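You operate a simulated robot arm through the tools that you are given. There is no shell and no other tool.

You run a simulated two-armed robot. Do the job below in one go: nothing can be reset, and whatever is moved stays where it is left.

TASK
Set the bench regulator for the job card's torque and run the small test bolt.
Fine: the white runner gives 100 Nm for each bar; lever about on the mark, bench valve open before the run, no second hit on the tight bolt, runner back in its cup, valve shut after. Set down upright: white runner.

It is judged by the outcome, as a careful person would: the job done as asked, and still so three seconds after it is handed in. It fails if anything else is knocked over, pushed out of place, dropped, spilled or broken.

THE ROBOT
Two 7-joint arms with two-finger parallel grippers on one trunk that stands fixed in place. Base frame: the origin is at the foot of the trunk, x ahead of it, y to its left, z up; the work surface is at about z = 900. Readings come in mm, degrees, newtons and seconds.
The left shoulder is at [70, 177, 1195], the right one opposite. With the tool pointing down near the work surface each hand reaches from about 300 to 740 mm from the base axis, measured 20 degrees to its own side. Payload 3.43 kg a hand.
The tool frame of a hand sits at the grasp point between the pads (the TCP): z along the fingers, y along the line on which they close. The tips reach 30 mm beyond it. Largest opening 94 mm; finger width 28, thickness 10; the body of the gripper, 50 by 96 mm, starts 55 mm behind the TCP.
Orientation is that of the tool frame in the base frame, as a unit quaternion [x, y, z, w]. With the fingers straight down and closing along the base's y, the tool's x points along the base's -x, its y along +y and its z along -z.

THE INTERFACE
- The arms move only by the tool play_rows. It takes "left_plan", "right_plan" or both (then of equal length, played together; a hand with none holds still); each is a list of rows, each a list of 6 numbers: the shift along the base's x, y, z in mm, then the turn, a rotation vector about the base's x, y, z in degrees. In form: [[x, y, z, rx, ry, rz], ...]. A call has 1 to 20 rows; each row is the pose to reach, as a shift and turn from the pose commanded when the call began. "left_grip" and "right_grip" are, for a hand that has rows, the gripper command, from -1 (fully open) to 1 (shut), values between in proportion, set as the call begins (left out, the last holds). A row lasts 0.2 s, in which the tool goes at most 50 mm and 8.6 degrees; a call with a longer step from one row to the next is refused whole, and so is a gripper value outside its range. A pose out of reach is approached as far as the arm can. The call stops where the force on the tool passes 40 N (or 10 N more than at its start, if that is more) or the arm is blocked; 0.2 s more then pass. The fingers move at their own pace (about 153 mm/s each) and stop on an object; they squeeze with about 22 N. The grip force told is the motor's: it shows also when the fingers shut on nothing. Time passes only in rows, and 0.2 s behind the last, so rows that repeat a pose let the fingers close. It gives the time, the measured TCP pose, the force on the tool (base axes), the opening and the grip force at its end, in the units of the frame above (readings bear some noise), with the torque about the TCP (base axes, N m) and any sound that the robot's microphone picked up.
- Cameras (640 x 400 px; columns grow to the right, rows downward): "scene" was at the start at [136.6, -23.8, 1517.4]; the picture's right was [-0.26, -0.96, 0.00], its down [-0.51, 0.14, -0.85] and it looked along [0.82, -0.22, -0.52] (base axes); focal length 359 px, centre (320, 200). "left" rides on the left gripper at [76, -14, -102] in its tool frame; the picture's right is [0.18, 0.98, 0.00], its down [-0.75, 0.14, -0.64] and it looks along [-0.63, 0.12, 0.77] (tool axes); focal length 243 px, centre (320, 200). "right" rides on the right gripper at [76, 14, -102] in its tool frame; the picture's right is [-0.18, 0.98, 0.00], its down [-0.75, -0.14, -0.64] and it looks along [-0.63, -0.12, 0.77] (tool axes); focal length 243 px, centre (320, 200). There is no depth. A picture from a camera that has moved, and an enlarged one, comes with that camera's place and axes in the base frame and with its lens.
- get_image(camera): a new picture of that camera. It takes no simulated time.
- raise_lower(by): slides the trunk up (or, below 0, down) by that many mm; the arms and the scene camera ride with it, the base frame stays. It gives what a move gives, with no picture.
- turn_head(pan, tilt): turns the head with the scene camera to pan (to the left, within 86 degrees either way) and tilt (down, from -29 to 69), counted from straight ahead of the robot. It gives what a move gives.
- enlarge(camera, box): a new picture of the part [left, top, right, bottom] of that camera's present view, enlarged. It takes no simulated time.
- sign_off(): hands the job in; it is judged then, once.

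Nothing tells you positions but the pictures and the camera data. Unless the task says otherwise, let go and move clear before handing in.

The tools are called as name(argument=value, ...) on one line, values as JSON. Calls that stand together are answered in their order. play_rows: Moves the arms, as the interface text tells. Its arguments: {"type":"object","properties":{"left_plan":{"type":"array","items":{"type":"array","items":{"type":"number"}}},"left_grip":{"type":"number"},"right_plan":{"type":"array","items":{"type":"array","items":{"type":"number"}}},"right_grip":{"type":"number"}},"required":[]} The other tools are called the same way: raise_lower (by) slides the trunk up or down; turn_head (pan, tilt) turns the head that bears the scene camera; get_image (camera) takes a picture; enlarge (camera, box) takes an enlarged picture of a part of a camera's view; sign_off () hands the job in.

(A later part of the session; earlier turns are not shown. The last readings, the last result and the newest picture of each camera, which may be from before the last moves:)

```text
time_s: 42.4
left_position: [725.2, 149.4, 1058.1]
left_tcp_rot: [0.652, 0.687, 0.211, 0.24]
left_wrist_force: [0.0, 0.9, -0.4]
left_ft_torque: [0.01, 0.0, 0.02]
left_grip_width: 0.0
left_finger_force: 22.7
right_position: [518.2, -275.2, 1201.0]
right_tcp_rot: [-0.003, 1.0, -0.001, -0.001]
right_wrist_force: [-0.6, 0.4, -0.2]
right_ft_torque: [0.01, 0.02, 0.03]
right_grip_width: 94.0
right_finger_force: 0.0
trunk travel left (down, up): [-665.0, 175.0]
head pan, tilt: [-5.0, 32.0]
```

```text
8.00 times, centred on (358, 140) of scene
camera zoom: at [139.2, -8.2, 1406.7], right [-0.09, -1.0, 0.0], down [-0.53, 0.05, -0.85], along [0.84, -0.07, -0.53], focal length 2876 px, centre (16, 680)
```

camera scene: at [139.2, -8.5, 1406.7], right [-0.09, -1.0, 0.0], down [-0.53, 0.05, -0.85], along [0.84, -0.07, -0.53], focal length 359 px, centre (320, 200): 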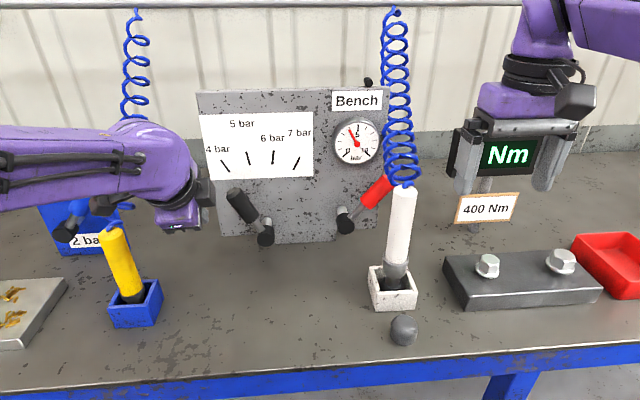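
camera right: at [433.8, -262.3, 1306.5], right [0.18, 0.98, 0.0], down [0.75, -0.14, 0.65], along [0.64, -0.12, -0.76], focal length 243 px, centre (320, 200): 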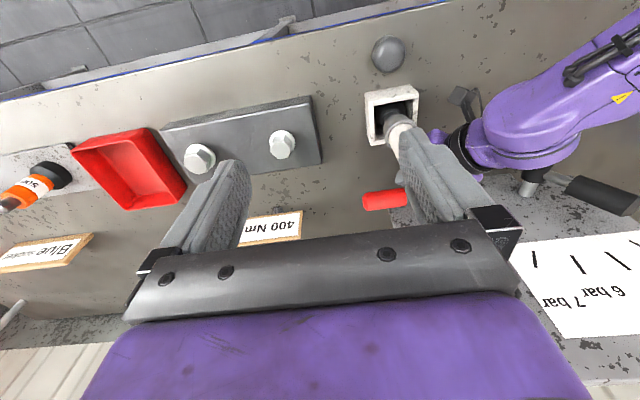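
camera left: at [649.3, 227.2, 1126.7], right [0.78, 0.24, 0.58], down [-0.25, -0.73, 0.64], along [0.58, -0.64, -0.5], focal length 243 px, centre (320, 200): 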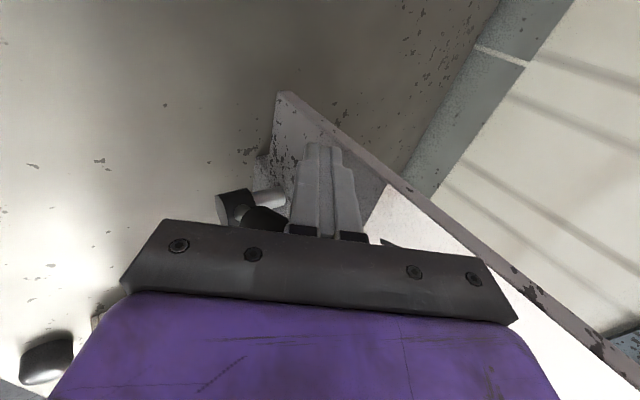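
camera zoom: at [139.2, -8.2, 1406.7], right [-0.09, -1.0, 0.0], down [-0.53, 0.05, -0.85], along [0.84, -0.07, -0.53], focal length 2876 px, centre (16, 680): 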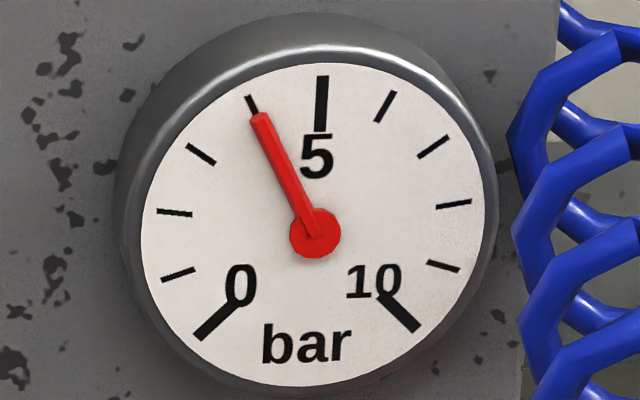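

The gauge has settled right at 4 bar, so the lever is set. I'll withdraw the left hand and turn the right hand to a flatter, left-pointing attitude for gripping the white runner.

play_rows(left_plan=[[-15, 5, 5, 0, 0, 0], [-35, 8, 12, 0, 0, 0], [-55, 8, 20, 0, 0, 0], [-75, 8, 27, 0, 0, 0], [-95, 8, 32, 0, 0, 0], [-105, 15, 40, 0, 0, 0], [-110, 25, 50, 0, 0, 0], [-110, 35, 60, 0, 0, 0], [-110, 35, 60, 0, 0, 0]], right_plan=[[0, -3, -2, 1.9, -7.1, 3.4], [0, -6, -4, 3.8, -14.1, 6.8], [0, -9, -6, 5.7, -21.2, 10.3], [0, -12, -8, 7.6, -28.3, 13.7], [0, -15, -10, 9.5, -35.4, 17.1], [0, -15, -10, 11.4, -42.4, 20.5], [0, -15, -10, 13.3, -49.5, 24.0], [0, -15, -10, 15.2, -56.6, 27.4], [0, -15, -10, 15.2, -56.6, 27.4]])

get_image(camera="right")

get_image(camera="scene")

```text
time_s: 44.4
left_position: [613.8, 185.1, 1118.8]
left_tcp_rot: [0.652, 0.687, 0.211, 0.24]
left_wrist_force: [-0.6, -0.2, -0.7]
left_ft_torque: [-0.01, -0.03, 0.01]
left_grip_width: 0.0
left_finger_force: 22.2
right_position: [517.7, -289.8, 1192.4]
right_tcp_rot: [-0.229, 0.843, 0.123, 0.47]
right_wrist_force: [-0.2, -0.3, 0.6]
right_ft_torque: [-0.01, -0.01, 0.0]
right_grip_width: 93.9
right_finger_force: 0.0
trunk travel left (down, up): [-665.0, 175.0]
head pan, tilt: [-5.0, 32.0]
```

```text
taken
camera right: at [400.8, -341.0, 1181.0], right [-0.41, 0.9, 0.15], down [-0.06, -0.19, 0.98], along [0.91, 0.39, 0.13], focal length 243 px, centre (320, 200)
```

right: 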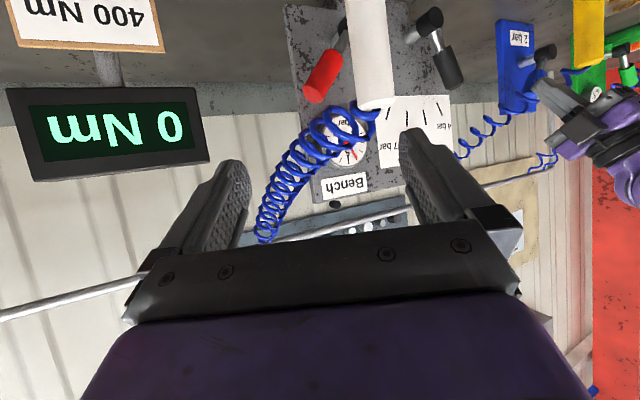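

```text
taken
camera scene: at [139.2, -7.8, 1406.7], right [-0.09, -1.0, 0.0], down [-0.53, 0.05, -0.85], along [0.84, -0.07, -0.53], focal length 359 px, centre (320, 200)
```

scene: 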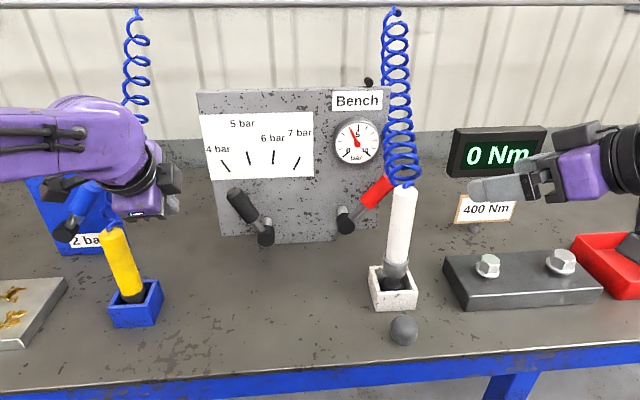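

Both hands reached their poses; the runner's top is near (608, -180, 1123). I'll zoom in on the bolts and the runner's socket to place them precisely.

enlarge(camera="scene", box=[430, 230, 590, 330])

enlarge(camera="scene", box=[340, 170, 460, 350])

enlarge(camera="scene", box=[330, 115, 386, 165])

```text
4.00 times, centred on (510, 280) of scene
camera zoom: at [139.2, -7.8, 1406.7], right [-0.09, -1.0, 0.0], down [-0.53, 0.05, -0.85], along [0.84, -0.07, -0.53], focal length 1438 px, centre (-440, -120)
```

zoom: 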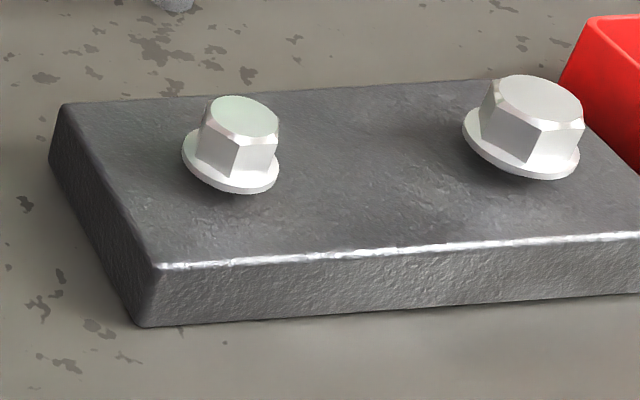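

```text
2.22 times, centred on (400, 260) of scene
camera zoom: at [139.2, -7.8, 1406.7], right [-0.09, -1.0, 0.0], down [-0.53, 0.05, -0.85], along [0.84, -0.07, -0.53], focal length 799 px, centre (142, 67)
```

zoom: 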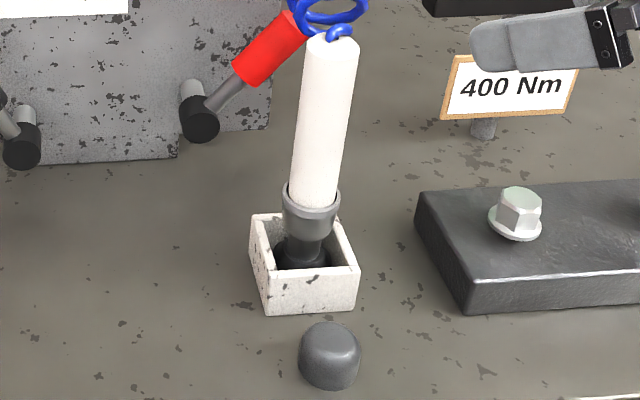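

```text
8.00 times, centred on (358, 140) of scene
camera zoom: at [139.2, -7.8, 1406.7], right [-0.09, -1.0, 0.0], down [-0.53, 0.05, -0.85], along [0.84, -0.07, -0.53], focal length 2876 px, centre (16, 680)
```

zoom: 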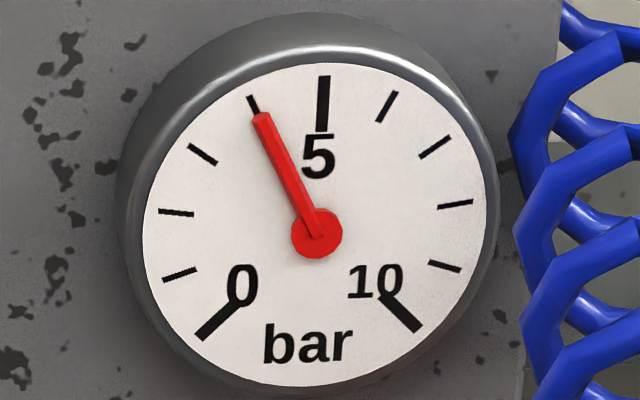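

The bolts resolve well: the small (left) bolt stands at about (602, -358) with its top near z 972, and the gauge holds at 4. Now I'll lower the open right hand to a pre-grasp point beside the runner.

play_rows(right_plan=[[2, 5, -32, 0, 0, 0], [4, 15, -65, 0, 0, 0], [6, 30, -98, 0, 0, 0], [8, 50, -120, 0, 0, 0], [8, 62, -130, 0, 0, 0], [8, 62, -130, 0, 0, 0]], right_grip=-1)

get_image(camera="right")

get_image(camera="scene")

```text
time_s: 45.8
left_position: [613.3, 184.1, 1118.7]
left_tcp_rot: [0.652, 0.687, 0.212, 0.239]
left_wrist_force: [0.0, 0.0, 0.1]
left_ft_torque: [0.0, 0.01, 0.02]
left_grip_width: 0.0
left_finger_force: 21.8
right_position: [510.2, -284.0, 1115.0]
right_tcp_rot: [-0.238, 0.845, 0.116, 0.464]
right_wrist_force: [-0.7, -0.1, 0.0]
right_ft_torque: [0.01, 0.01, -0.03]
right_grip_width: 93.9
right_finger_force: 0.1
right hand out of reach, approached as far as the arm can: row 2, 3, 4, 5, 6
trunk travel left (down, up): [-665.0, 175.0]
head pan, tilt: [-5.0, 32.0]
```

```text
taken
camera right: at [392.5, -335.7, 1107.0], right [-0.42, 0.9, 0.13], down [-0.05, -0.17, 0.98], along [0.91, 0.4, 0.12], focal length 243 px, centre (320, 200)
```

right: 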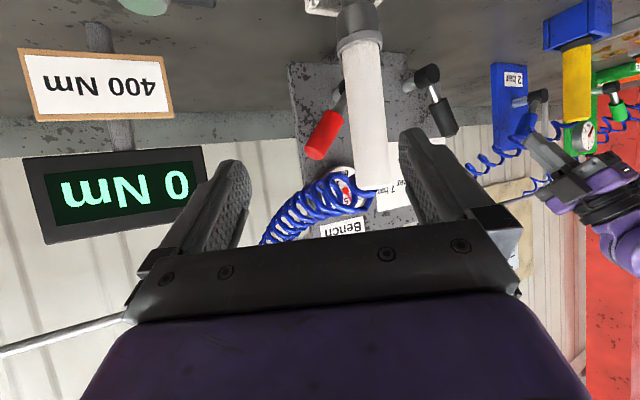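

```text
taken
camera scene: at [138.6, -9.5, 1406.8], right [-0.09, -1.0, 0.0], down [-0.53, 0.05, -0.85], along [0.84, -0.07, -0.53], focal length 359 px, centre (320, 200)
```

scene: 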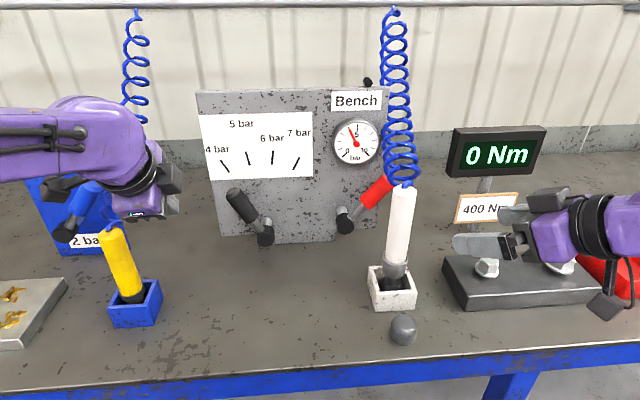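

The right arm hits a joint limit before getting low enough in this attitude. I'll test whether turning the hand further left lets it descend.

play_rows(right_plan=[[5, 3, 5, 0, 0, 6], [8, 5, 5, 0, 0, 12], [10, 8, 0, 0, 0, 18], [12, 12, -10, 0, 0, 24], [14, 16, -20, 0, 0, 24], [14, 20, -30, 0, 0, 24], [14, 20, -30, 0, 0, 24]])

get_image(camera="scene")

```text
time_s: 47.4
left_position: [614.6, 185.1, 1118.8]
left_tcp_rot: [0.653, 0.687, 0.211, 0.24]
left_wrist_force: [-0.4, -0.4, 0.1]
left_ft_torque: [-0.02, 0.01, -0.01]
left_grip_width: 0.0
left_finger_force: 22.5
right_position: [524.1, -262.6, 1085.9]
right_tcp_rot: [-0.399, 0.778, 0.218, 0.433]
right_wrist_force: [-1.0, 0.6, 0.5]
right_ft_torque: [0.0, -0.04, -0.04]
right_grip_width: 93.9
right_finger_force: 0.1
trunk travel left (down, up): [-665.0, 175.0]
head pan, tilt: [-5.0, 32.0]
```

```text
taken
camera scene: at [139.1, -8.4, 1406.7], right [-0.09, -1.0, 0.0], down [-0.53, 0.05, -0.85], along [0.84, -0.07, -0.53], focal length 359 px, centre (320, 200)
```

scene: 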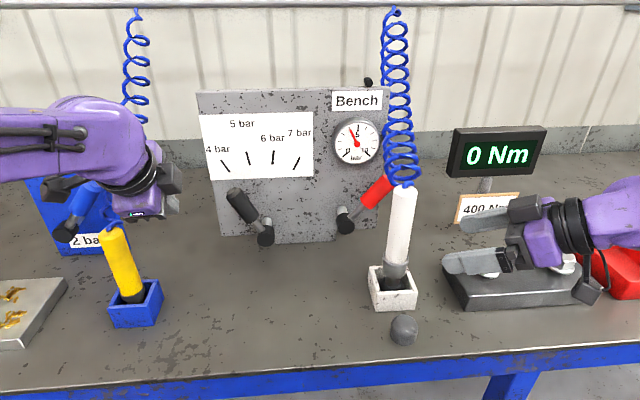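

Turning further left works, so I'll use this attitude. Next: down to runner-grip height and then half-way in along the finger direction.

play_rows(right_plan=[[12, 0, -10, 0, 0, 0], [24, 0, -23, 0, 0, 0], [33, 13, -23, 0, 0, 0], [43, 26, -23, 0, 0, 0], [52, 39, -23, 0, 0, 0], [52, 39, -23, 0, 0, 0]])

get_image(camera="scene")

get_image(camera="right")

enlarge(camera="scene", box=[350, 160, 530, 330])

```text
time_s: 48.8
left_position: [614.5, 185.0, 1118.8]
left_tcp_rot: [0.653, 0.687, 0.211, 0.24]
left_wrist_force: [0.0, -0.6, 0.7]
left_ft_torque: [-0.04, -0.02, -0.02]
left_grip_width: 0.0
left_finger_force: 21.9
right_position: [576.1, -223.0, 1063.5]
right_tcp_rot: [-0.399, 0.778, 0.218, 0.433]
right_wrist_force: [0.4, 0.1, -0.2]
right_ft_torque: [-0.02, 0.01, 0.0]
right_grip_width: 94.2
right_finger_force: 0.0
trunk travel left (down, up): [-665.0, 175.0]
head pan, tilt: [-5.0, 32.0]
```

```text
taken
camera scene: at [138.8, -8.6, 1406.8], right [-0.09, -1.0, 0.0], down [-0.53, 0.05, -0.85], along [0.84, -0.07, -0.53], focal length 359 px, centre (320, 200)
```

scene: 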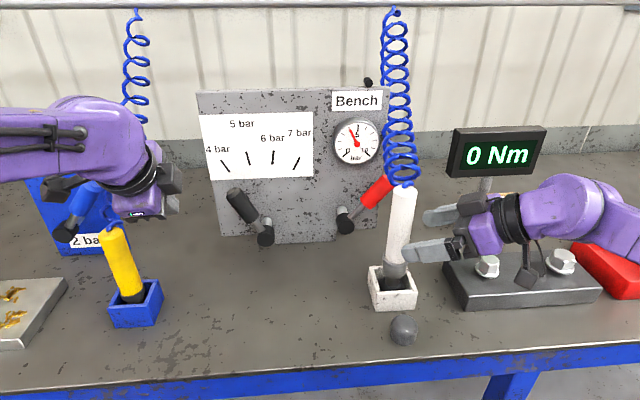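

```text
taken
camera right: at [489.5, -317.4, 1053.0], right [-0.74, 0.66, 0.15], down [0.02, -0.2, 0.98], along [0.67, 0.73, 0.13], focal length 243 px, centre (320, 200)
```

right: 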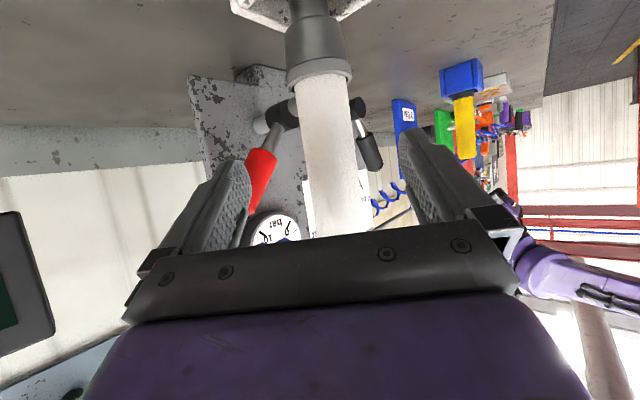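

```text
2.35 times, centred on (440, 245) of scene
camera zoom: at [138.8, -8.6, 1406.8], right [-0.09, -1.0, 0.0], down [-0.53, 0.05, -0.85], along [0.84, -0.07, -0.53], focal length 846 px, centre (38, 94)
```

zoom: 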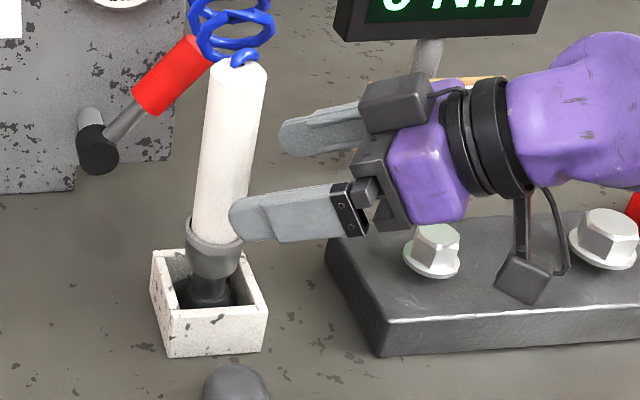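

The runner stands vertical at about (598, -177), 50 mm ahead of the fingers and slightly to the side. I'll move in the rest of the way and close on it.

play_rows(right_plan=[[2, 14, 0, 0, 0, 0], [9, 26, 0, 0, 0, 0], [16, 37, 0, 0, 0, 0], [22, 46, 0, 0, 0, 0], [22, 46, 0, 0, 0, 0]])

get_image(camera="right")

enlarge(camera="scene", box=[350, 160, 530, 330])

```text
time_s: 50.0
left_position: [614.4, 182.9, 1118.7]
left_tcp_rot: [0.652, 0.687, 0.212, 0.24]
left_wrist_force: [0.1, 0.2, 0.4]
left_ft_torque: [0.01, -0.01, 0.01]
left_grip_width: 0.0
left_finger_force: 22.0
right_position: [597.1, -176.7, 1063.2]
right_tcp_rot: [-0.401, 0.778, 0.219, 0.432]
right_wrist_force: [0.7, -0.6, -0.3]
right_ft_torque: [0.0, -0.02, 0.02]
right_grip_width: 93.9
right_finger_force: 0.1
trunk travel left (down, up): [-665.0, 175.0]
head pan, tilt: [-5.0, 32.0]
```

```text
taken
camera right: at [511.9, -271.7, 1053.1], right [-0.74, 0.66, 0.15], down [0.02, -0.2, 0.98], along [0.67, 0.73, 0.13], focal length 243 px, centre (320, 200)
```

right: 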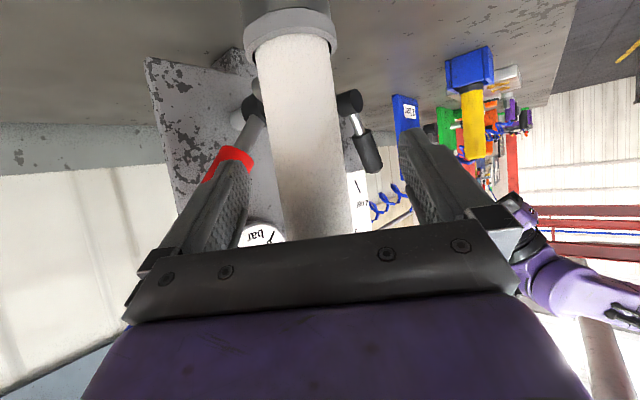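

```text
2.35 times, centred on (440, 245) of scene
camera zoom: at [138.9, -8.6, 1406.7], right [-0.09, -1.0, 0.0], down [-0.53, 0.05, -0.85], along [0.84, -0.07, -0.53], focal length 846 px, centre (38, 94)
```

zoom: 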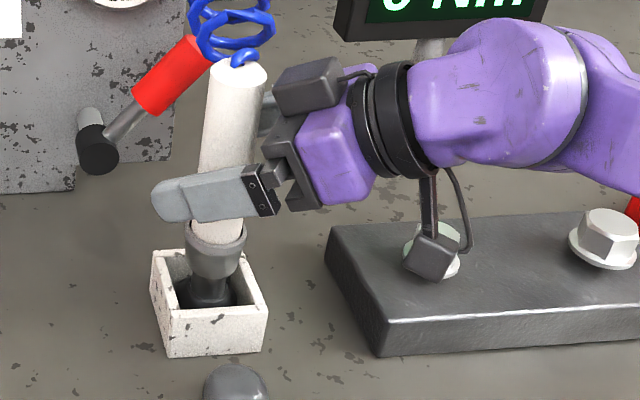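

The runner is between the pads, about 5 mm off-centre. I'll correct that and close the gripper.

play_rows(right_plan=[[4, -3, 0, 0, 0, 0], [4, -3, 0, 0, 0, 0]])

play_rows(right_plan=[[0, 0, 0, 0, 0, 0], [0, 0, 0, 0, 0, 0], [0, 0, 0, 0, 0, 0], [0, 0, 0, 0, 0, 0]], right_grip=1)

get_image(camera="right")

enlarge(camera="scene", box=[350, 160, 530, 330])

```text
time_s: 50.6
left_position: [615.4, 183.9, 1118.3]
left_tcp_rot: [0.652, 0.687, 0.212, 0.24]
left_wrist_force: [-0.6, 0.1, -1.2]
left_ft_torque: [-0.01, 0.01, 0.02]
left_grip_width: 0.1
left_finger_force: 21.9
right_position: [602.4, -180.6, 1063.8]
right_tcp_rot: [-0.399, 0.778, 0.218, 0.433]
right_wrist_force: [-0.8, -0.5, -0.6]
right_ft_torque: [-0.02, 0.0, -0.01]
right_grip_width: 93.9
right_finger_force: 0.0
trunk travel left (down, up): [-665.0, 175.0]
head pan, tilt: [-5.0, 32.0]
```

```text
time_s: 51.6
left_position: [614.2, 184.8, 1118.4]
left_tcp_rot: [0.653, 0.687, 0.211, 0.24]
left_wrist_force: [0.1, 0.2, -0.2]
left_ft_torque: [0.01, 0.04, -0.03]
left_grip_width: 0.0
left_finger_force: 21.5
right_position: [601.5, -178.6, 1063.0]
right_tcp_rot: [-0.4, 0.778, 0.219, 0.432]
right_wrist_force: [-0.1, 1.7, 0.8]
right_ft_torque: [0.15, 0.11, -0.01]
right_grip_width: 39.6
right_finger_force: 22.2
trunk travel left (down, up): [-665.0, 175.0]
head pan, tilt: [-5.0, 32.0]
```

```text
taken
camera right: at [515.3, -274.1, 1053.3], right [-0.74, 0.65, 0.15], down [0.03, -0.2, 0.98], along [0.67, 0.73, 0.13], focal length 243 px, centre (320, 200)
```

right: 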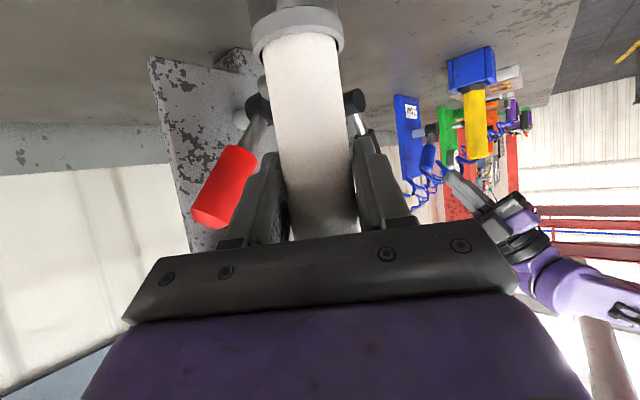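

```text
2.35 times, centred on (440, 245) of scene
camera zoom: at [138.8, -7.9, 1406.7], right [-0.09, -1.0, 0.0], down [-0.53, 0.05, -0.85], along [0.84, -0.07, -0.53], focal length 846 px, centre (38, 94)
```

zoom: 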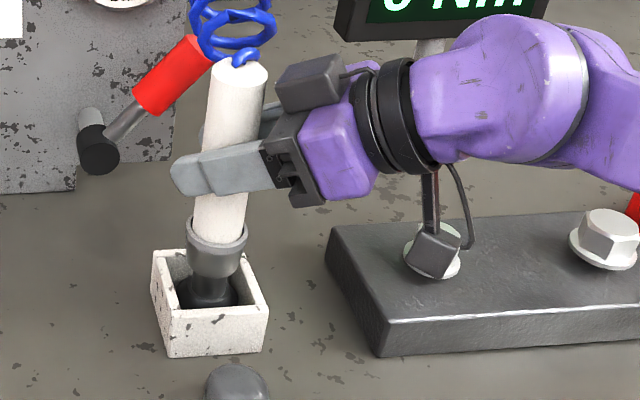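

The runner is gripped (39.6 mm). I'll lift it straight up out of the cup; this pose (601, -179, 1063) is the one to return to.

play_rows(right_plan=[[0, 0, 15, 0, 0, 0], [0, 0, 32, 0, 0, 0], [0, 0, 50, 0, 0, 0], [0, 0, 70, 0, 0, 0], [0, 0, 90, 0, 0, 0], [0, 0, 105, 0, 0, 0], [0, 0, 105, 0, 0, 0]])

get_image(camera="scene")

get_image(camera="right")

```text
time_s: 53.2
left_position: [615.2, 183.5, 1117.8]
left_tcp_rot: [0.653, 0.687, 0.211, 0.24]
left_wrist_force: [-0.5, 0.4, -0.2]
left_ft_torque: [-0.02, -0.03, 0.01]
left_grip_width: 0.0
left_finger_force: 22.0
right_position: [603.2, -180.4, 1167.2]
right_tcp_rot: [-0.4, 0.778, 0.219, 0.433]
right_wrist_force: [0.1, 0.5, -8.8]
right_ft_torque: [0.03, 0.0, -0.03]
right_grip_width: 39.5
right_finger_force: 22.5
trunk travel left (down, up): [-665.0, 175.0]
head pan, tilt: [-5.0, 32.0]
```

```text
taken
camera scene: at [140.6, -8.8, 1406.5], right [-0.09, -1.0, 0.0], down [-0.53, 0.05, -0.85], along [0.84, -0.07, -0.53], focal length 359 px, centre (320, 200)
```

scene: 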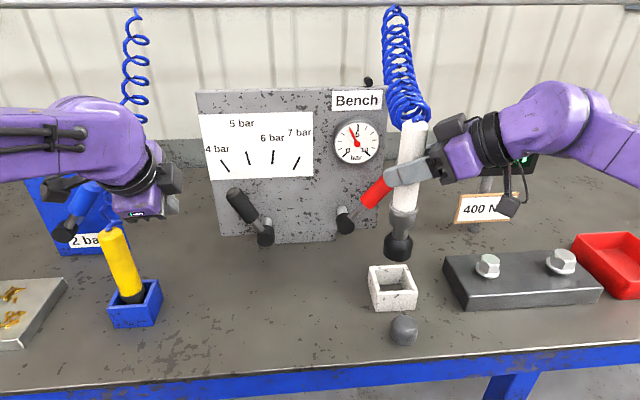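

```text
taken
camera right: at [517.0, -275.3, 1157.0], right [-0.74, 0.65, 0.15], down [0.03, -0.2, 0.98], along [0.67, 0.73, 0.13], focal length 243 px, centre (320, 200)
```

right: 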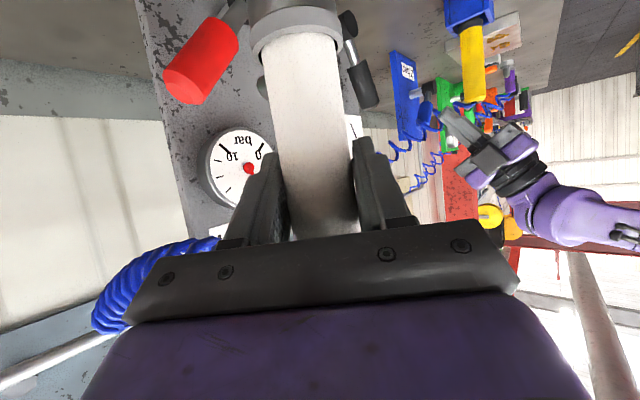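

The runner is out, hanging vertical (about 9 N). I'll zoom on the socket to find its bottom relative to the hand.

enlarge(camera="scene", box=[340, 110, 480, 350])

enlarge(camera="scene", box=[360, 190, 440, 320])

```text
1.67 times, centred on (410, 230) of scene
camera zoom: at [140.6, -8.8, 1406.5], right [-0.09, -1.0, 0.0], down [-0.53, 0.05, -0.85], along [0.84, -0.07, -0.53], focal length 599 px, centre (170, 150)
```

zoom: 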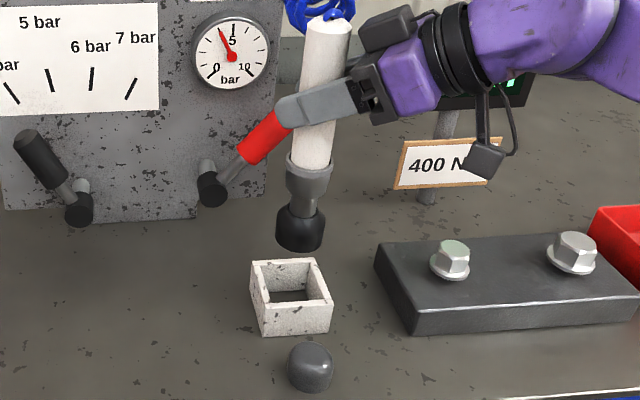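

```text
3.08 times, centred on (400, 255) of scene
camera zoom: at [140.6, -8.8, 1406.5], right [-0.09, -1.0, 0.0], down [-0.53, 0.05, -0.85], along [0.84, -0.07, -0.53], focal length 1106 px, centre (74, 31)
```

zoom: 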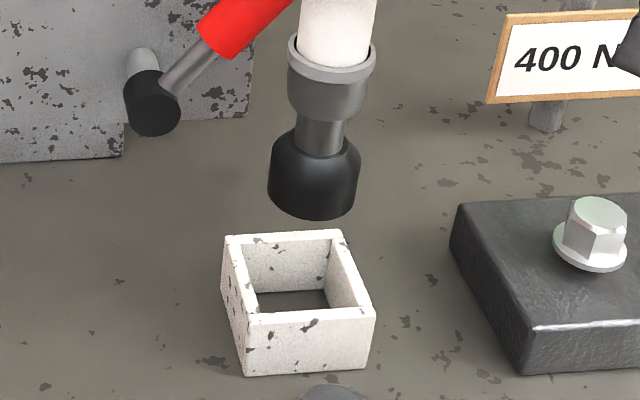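

The socket bottom is about 163 mm below the grip point (it stood on the bench in its cup). I'll carry the runner sideways over the small left bolt, staying well above it.

play_rows(right_plan=[[0, -20, 3, 0, 0, 0], [0, -45, 5, 0, 0, 0], [1, -75, 5, 0, 0, 0], [1, -105, 5, 0, 0, 0], [2, -135, 5, 0, 0, 0], [2, -160, 3, 0, 0, 0], [2, -176, 0, 0, 0, 0], [2, -176, 0, 0, 0, 0]])

get_image(camera="scene")

enlarge(camera="scene", box=[420, 170, 580, 310])

get_image(camera="right")

```text
time_s: 55.0
left_position: [615.3, 183.9, 1118.6]
left_tcp_rot: [0.652, 0.688, 0.211, 0.24]
left_wrist_force: [0.1, 0.5, 0.2]
left_ft_torque: [0.01, 0.01, -0.02]
left_grip_width: 0.0
left_finger_force: 21.6
right_position: [604.6, -357.7, 1165.9]
right_tcp_rot: [-0.399, 0.778, 0.219, 0.433]
right_wrist_force: [-0.3, 0.1, -9.3]
right_ft_torque: [0.02, -0.02, -0.01]
right_grip_width: 39.4
right_finger_force: 22.0
trunk travel left (down, up): [-665.0, 175.0]
head pan, tilt: [-5.0, 32.0]
```

```text
taken
camera scene: at [140.6, -8.8, 1406.5], right [-0.09, -1.0, 0.0], down [-0.53, 0.05, -0.85], along [0.84, -0.07, -0.53], focal length 359 px, centre (320, 200)
```

scene: 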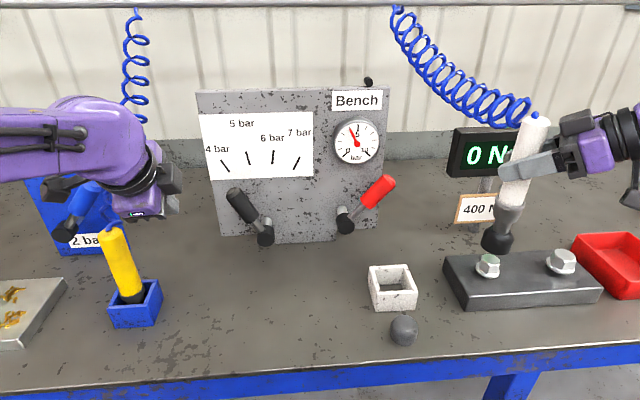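

```text
2.86 times, centred on (500, 240) of scene
camera zoom: at [140.6, -8.8, 1406.5], right [-0.09, -1.0, 0.0], down [-0.53, 0.05, -0.85], along [0.84, -0.07, -0.53], focal length 1027 px, centre (-194, 86)
```

zoom: 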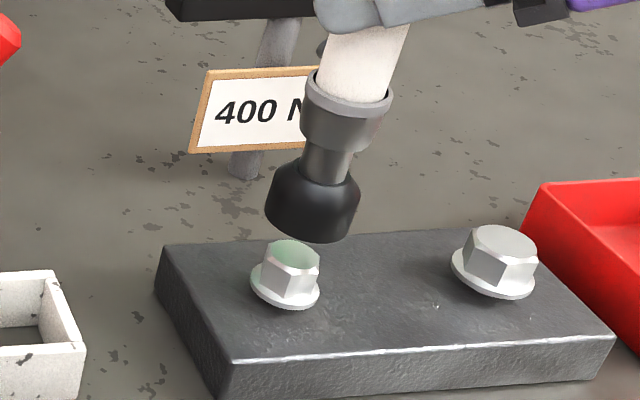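

```text
taken
camera right: at [518.3, -451.5, 1156.7], right [-0.74, 0.65, 0.15], down [0.03, -0.2, 0.98], along [0.67, 0.73, 0.13], focal length 243 px, centre (320, 200)
```

right: 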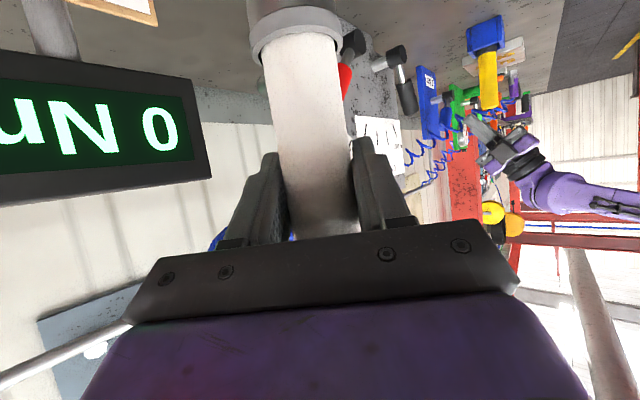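

The socket is nearly over the small bolt; it needs about 4 mm to the left. I'll correct that and lower to just above the head.

play_rows(right_plan=[[0, 4, -6, 0, 0, 0], [0, 4, -13, 0, 0, 0], [0, 4, -20, 0, 0, 0], [0, 4, -24, 0, 0, 0], [0, 4, -24, 0, 0, 0]])

enlarge(camera="scene", box=[420, 170, 580, 310])

```text
time_s: 56.2
left_position: [616.4, 184.0, 1117.3]
left_tcp_rot: [0.652, 0.688, 0.21, 0.24]
left_wrist_force: [-0.1, 0.5, 0.2]
left_ft_torque: [0.01, 0.0, 0.0]
left_grip_width: 0.1
left_finger_force: 22.0
right_position: [604.2, -353.7, 1142.1]
right_tcp_rot: [-0.399, 0.778, 0.218, 0.432]
right_wrist_force: [0.1, -0.5, -9.2]
right_ft_torque: [0.03, 0.0, -0.02]
right_grip_width: 39.8
right_finger_force: 22.5
trunk travel left (down, up): [-665.0, 175.0]
head pan, tilt: [-5.0, 32.0]
```

```text
2.86 times, centred on (500, 240) of scene
camera zoom: at [140.6, -9.2, 1406.5], right [-0.09, -1.0, 0.0], down [-0.53, 0.05, -0.85], along [0.84, -0.07, -0.53], focal length 1027 px, centre (-194, 86)
```

zoom: 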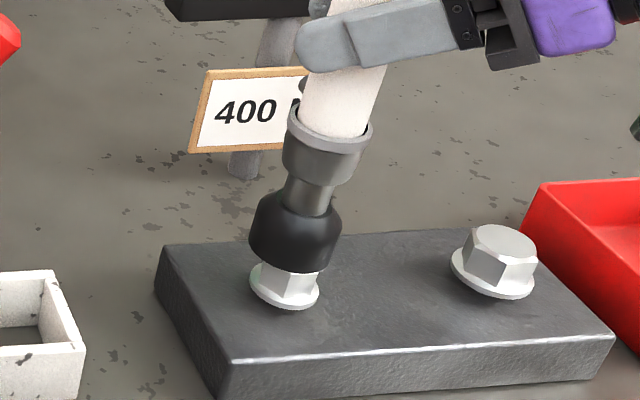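

The socket is centred over the hex head. I'll lower slowly to engage, in small steps.

play_rows(right_plan=[[0, 0, -3, 0, 0, 0], [0, 0, -6, 0, 0, 0], [0, 0, -9, 0, 0, 0], [0, 0, -11, 0, 0, 0]])

enlarge(camera="scene", box=[420, 110, 580, 310])

get_image(camera="right")

```text
time_s: 57.2
left_position: [615.5, 183.7, 1118.4]
left_tcp_rot: [0.652, 0.687, 0.211, 0.241]
left_wrist_force: [-0.6, 0.2, -0.2]
left_ft_torque: [0.02, -0.01, 0.01]
left_grip_width: 0.0
left_finger_force: 22.7
right_position: [605.4, -354.0, 1131.8]
right_tcp_rot: [-0.398, 0.778, 0.219, 0.433]
right_wrist_force: [-3.0, 1.3, -8.0]
right_ft_torque: [0.04, 0.5, -0.03]
right_grip_width: 39.5
right_finger_force: 22.2
trunk travel left (down, up): [-665.0, 175.0]
head pan, tilt: [-5.0, 32.0]
```

```text
2.00 times, centred on (500, 210) of scene
camera zoom: at [139.7, -9.2, 1406.6], right [-0.09, -1.0, 0.0], down [-0.53, 0.05, -0.85], along [0.84, -0.07, -0.53], focal length 719 px, centre (-40, 180)
```

zoom: 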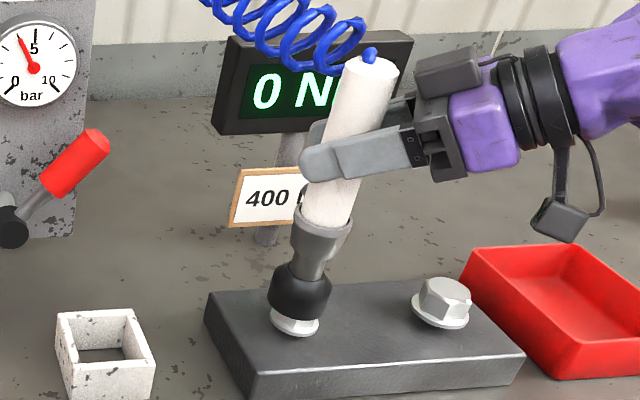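

```text
taken
camera right: at [518.2, -447.5, 1122.4], right [-0.74, 0.65, 0.15], down [0.03, -0.2, 0.98], along [0.67, 0.73, 0.13], focal length 243 px, centre (320, 200)
```

right: 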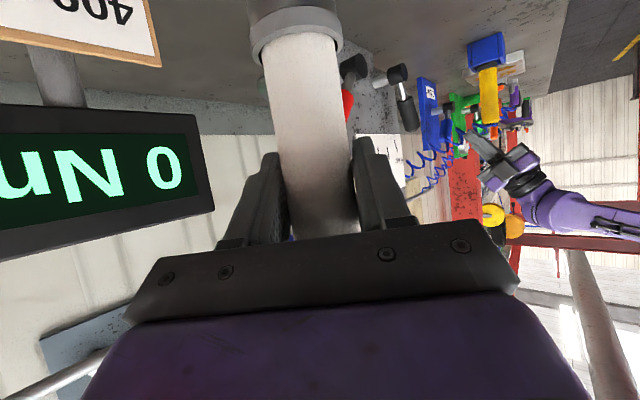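

The head is entering the socket with a slight side force from the bolt toward -x. I'll shift 2 mm that way and keep lowering slowly.

play_rows(right_plan=[[-2, 1, -2, 0, 0, 0], [-2, 1, -5, 0, 0, 0], [-2, 1, -8, 0, 0, 0], [-2, 1, -11, 0, 0, 0]])

enlarge(camera="scene", box=[420, 110, 580, 310])

```text
time_s: 58.2
left_position: [614.1, 184.6, 1117.4]
left_tcp_rot: [0.653, 0.687, 0.211, 0.24]
left_wrist_force: [0.1, -0.4, 0.2]
left_ft_torque: [-0.01, 0.02, -0.01]
left_grip_width: 0.2
left_finger_force: 21.8
right_position: [601.8, -351.0, 1123.5]
right_tcp_rot: [-0.4, 0.777, 0.218, 0.434]
right_wrist_force: [0.7, -2.5, -0.2]
right_ft_torque: [-0.26, -0.09, 0.04]
right_grip_width: 39.5
right_finger_force: 22.2
trunk travel left (down, up): [-665.0, 175.0]
head pan, tilt: [-5.0, 32.0]
```

```text
2.00 times, centred on (500, 210) of scene
camera zoom: at [139.6, -8.7, 1406.8], right [-0.09, -1.0, 0.0], down [-0.53, 0.05, -0.85], along [0.84, -0.07, -0.53], focal length 719 px, centre (-40, 180)
```

zoom: 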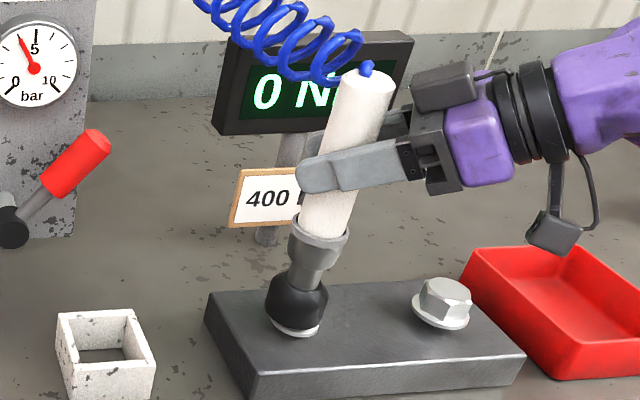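

The socket rests on the bolt (its weight is carried), with no run yet. I'll press down a little more.

play_rows(right_plan=[[0, -1, -2, 0, 0, 0], [0, -1, -4, 0, 0, 0], [0, -1, -6, 0, 0, 0]])

enlarge(camera="scene", box=[420, 110, 580, 310])

get_image(camera="right")

```text
time_s: 59.0
left_position: [613.0, 186.2, 1119.0]
left_tcp_rot: [0.653, 0.687, 0.212, 0.24]
left_wrist_force: [-0.4, 0.4, -0.1]
left_ft_torque: [0.02, -0.04, 0.01]
left_grip_width: 0.1
left_finger_force: 21.7
right_position: [601.1, -350.9, 1119.5]
right_tcp_rot: [-0.4, 0.777, 0.217, 0.434]
right_wrist_force: [6.6, -1.6, 20.7]
right_ft_torque: [-0.15, -0.55, 0.0]
right_grip_width: 39.8
right_finger_force: 21.8
trunk travel left (down, up): [-665.0, 175.0]
head pan, tilt: [-5.0, 32.0]
```

```text
2.00 times, centred on (500, 210) of scene
camera zoom: at [137.5, -6.5, 1407.2], right [-0.09, -1.0, 0.0], down [-0.53, 0.04, -0.85], along [0.85, -0.07, -0.53], focal length 719 px, centre (-40, 180)
```

zoom: 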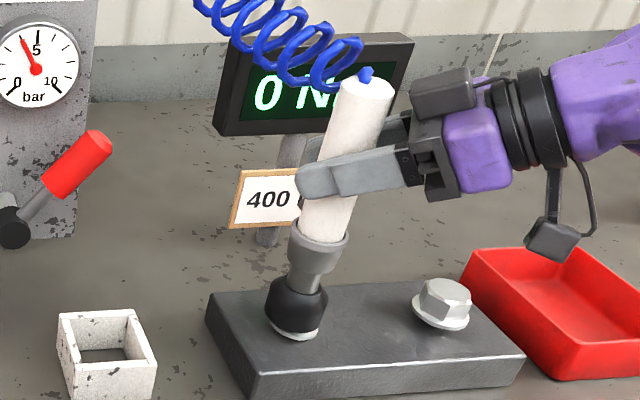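

```text
taken
camera right: at [515.0, -445.3, 1109.2], right [-0.74, 0.66, 0.15], down [0.02, -0.2, 0.98], along [0.67, 0.73, 0.13], focal length 243 px, centre (320, 200)
```

right: 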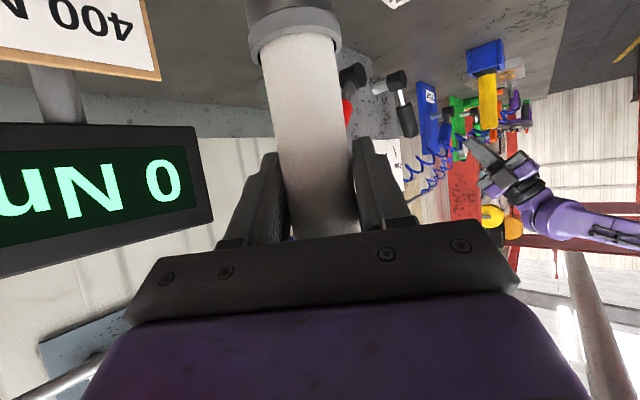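

I'm pressing with about 30 N, engaged roughly 15 mm, and the display still reads 0. I'll ease a side load and hold the press for a second.

play_rows(right_plan=[[1, 0, 0, 0, 0, 0], [2, 0, -1, 0, 0, 0], [2, 0, -1, 0, 0, 0], [2, 0, -1, 0, 0, 0]])

enlarge(camera="scene", box=[420, 110, 580, 310])

enlarge(camera="scene", box=[455, 215, 535, 295])

```text
time_s: 60.0
left_position: [614.4, 185.1, 1119.1]
left_tcp_rot: [0.652, 0.687, 0.211, 0.241]
left_wrist_force: [-0.1, -0.5, 0.4]
left_ft_torque: [0.0, 0.04, 0.03]
left_grip_width: 0.0
left_finger_force: 22.3
right_position: [602.7, -350.9, 1113.9]
right_tcp_rot: [-0.4, 0.779, 0.22, 0.43]
right_wrist_force: [-1.4, 1.9, 5.0]
right_ft_torque: [0.43, 0.33, -0.01]
right_grip_width: 39.5
right_finger_force: 22.0
trunk travel left (down, up): [-665.0, 175.0]
head pan, tilt: [-5.0, 32.0]
```

```text
2.00 times, centred on (500, 210) of scene
camera zoom: at [138.0, -7.2, 1406.6], right [-0.09, -1.0, 0.0], down [-0.53, 0.05, -0.85], along [0.85, -0.07, -0.53], focal length 719 px, centre (-40, 180)
```

zoom: 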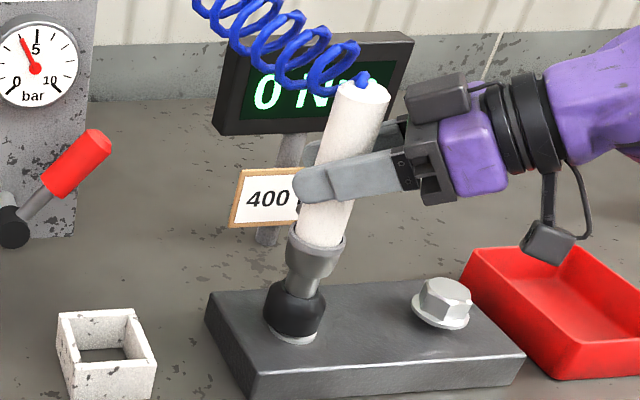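

```text
5.00 times, centred on (495, 255) of scene
camera zoom: at [138.0, -7.2, 1406.6], right [-0.09, -1.0, 0.0], down [-0.53, 0.05, -0.85], along [0.85, -0.07, -0.53], focal length 1797 px, centre (-555, -75)
```

zoom: 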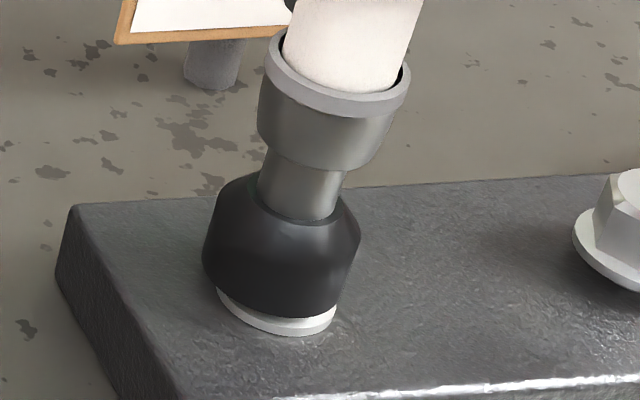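

The socket has slid down almost to the flange. I'll press a bit further to seat it and start the runner.

play_rows(right_plan=[[-1, 1, -2, 0, 0, 0], [-1, 1, -4, 0, 0, 0], [-1, 1, -6, 0, 0, 0]])

enlarge(camera="scene", box=[420, 110, 580, 310])

get_image(camera="right")

```text
time_s: 60.8
left_position: [611.7, 185.1, 1119.8]
left_tcp_rot: [0.653, 0.686, 0.211, 0.242]
left_wrist_force: [0.3, -0.8, -0.1]
left_ft_torque: [-0.01, 0.01, -0.01]
left_grip_width: 0.0
left_finger_force: 21.8
right_position: [601.5, -350.9, 1112.3]
right_tcp_rot: [-0.4, 0.777, 0.215, 0.435]
right_wrist_force: [3.0, -3.7, 19.2]
right_ft_torque: [-0.55, -0.01, 0.0]
right_grip_width: 39.7
right_finger_force: 22.2
trunk travel left (down, up): [-665.0, 175.0]
head pan, tilt: [-5.0, 32.0]
```

```text
2.00 times, centred on (500, 210) of scene
camera zoom: at [136.6, -7.4, 1407.3], right [-0.09, -1.0, 0.0], down [-0.53, 0.05, -0.85], along [0.85, -0.07, -0.53], focal length 719 px, centre (-40, 180)
```

zoom: 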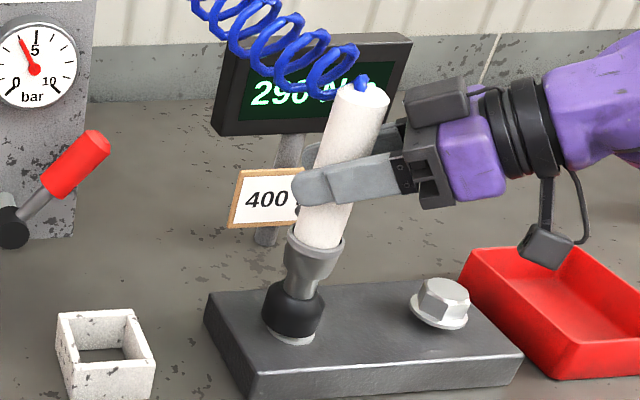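

```text
taken
camera right: at [515.0, -445.5, 1102.2], right [-0.74, 0.66, 0.14], down [0.02, -0.2, 0.98], along [0.67, 0.73, 0.13], focal length 243 px, centre (320, 200)
```

right: 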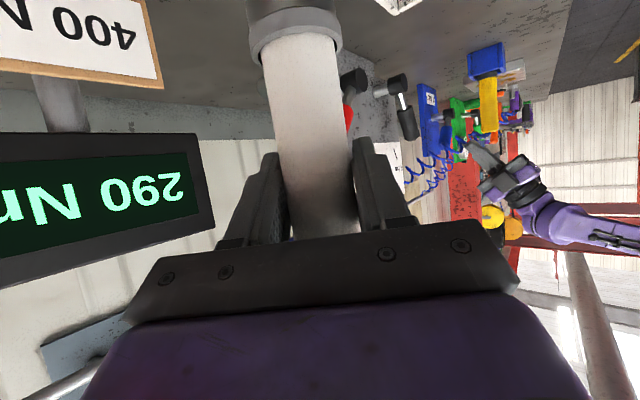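

It's running: the display shows 290 Nm and rising. I'll hold this press briefly.

play_rows(right_plan=[[0, 0, 0, 0, 0, 0]])

get_image(camera="right")

```text
time_s: 61.2
left_position: [612.0, 185.7, 1119.7]
left_tcp_rot: [0.652, 0.687, 0.211, 0.242]
left_wrist_force: [-0.2, 0.2, -0.2]
left_ft_torque: [0.01, 0.0, 0.0]
left_grip_width: 0.2
left_finger_force: 21.8
right_position: [601.1, -350.2, 1112.7]
right_tcp_rot: [-0.4, 0.777, 0.217, 0.435]
right_wrist_force: [4.4, -4.6, 25.3]
right_ft_torque: [-0.54, -0.3, 0.05]
right_grip_width: 39.7
right_finger_force: 22.0
trunk travel left (down, up): [-665.0, 175.0]
head pan, tilt: [-5.0, 32.0]
```

```text
taken
camera right: at [514.8, -444.8, 1102.1], right [-0.74, 0.66, 0.15], down [0.02, -0.2, 0.98], along [0.67, 0.73, 0.13], focal length 243 px, centre (320, 200)
```

right: 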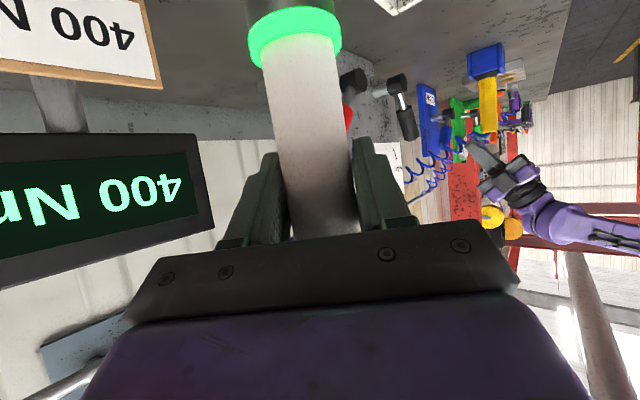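

400 Nm with a green ring: the bolt is tight. I'll lift straight off right away.

play_rows(right_plan=[[0, 0, 8, 0, 0, 0], [0, 0, 18, 0, 0, 0], [0, 0, 30, 0, 0, 0], [0, 0, 42, 0, 0, 0], [0, 0, 54, 0, 0, 0], [0, 0, 54, 0, 0, 0]])

get_image(camera="scene")

get_image(camera="right")

```text
time_s: 62.6
left_position: [615.4, 184.4, 1117.2]
left_tcp_rot: [0.653, 0.687, 0.21, 0.24]
left_wrist_force: [0.6, 0.3, 0.9]
left_ft_torque: [0.0, 0.04, -0.03]
left_grip_width: 0.1
left_finger_force: 22.2
right_position: [603.3, -352.1, 1160.6]
right_tcp_rot: [-0.399, 0.779, 0.219, 0.432]
right_wrist_force: [-0.3, 0.3, -8.2]
right_ft_torque: [-0.01, 0.03, 0.0]
right_grip_width: 39.6
right_finger_force: 21.8
trunk travel left (down, up): [-665.0, 175.0]
head pan, tilt: [-5.0, 32.0]
```

```text
taken
camera scene: at [140.7, -9.3, 1406.5], right [-0.09, -1.0, 0.0], down [-0.53, 0.05, -0.85], along [0.84, -0.07, -0.53], focal length 359 px, centre (320, 200)
```

scene: 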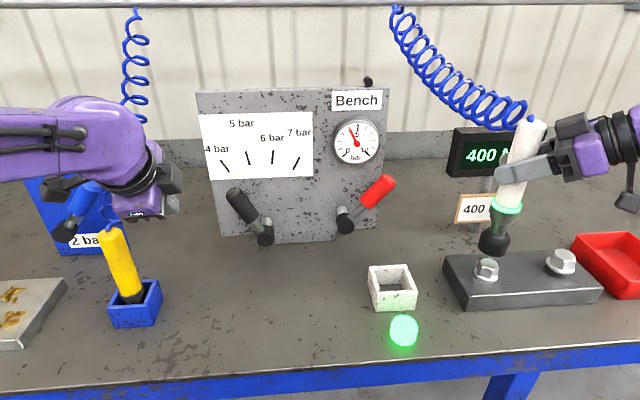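

```text
taken
camera right: at [518.3, -447.0, 1151.9], right [-0.74, 0.65, 0.15], down [0.03, -0.2, 0.98], along [0.67, 0.73, 0.13], focal length 243 px, centre (320, 200)
```

right: 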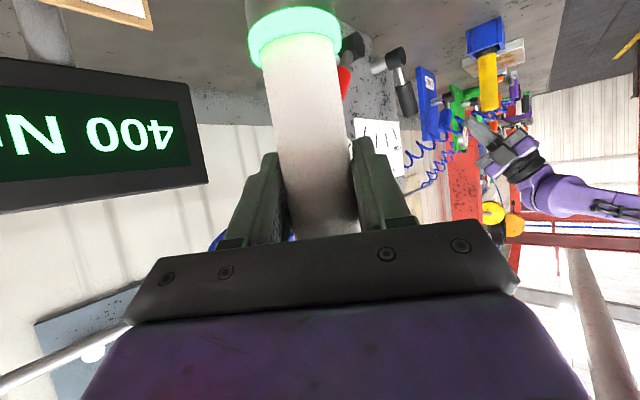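

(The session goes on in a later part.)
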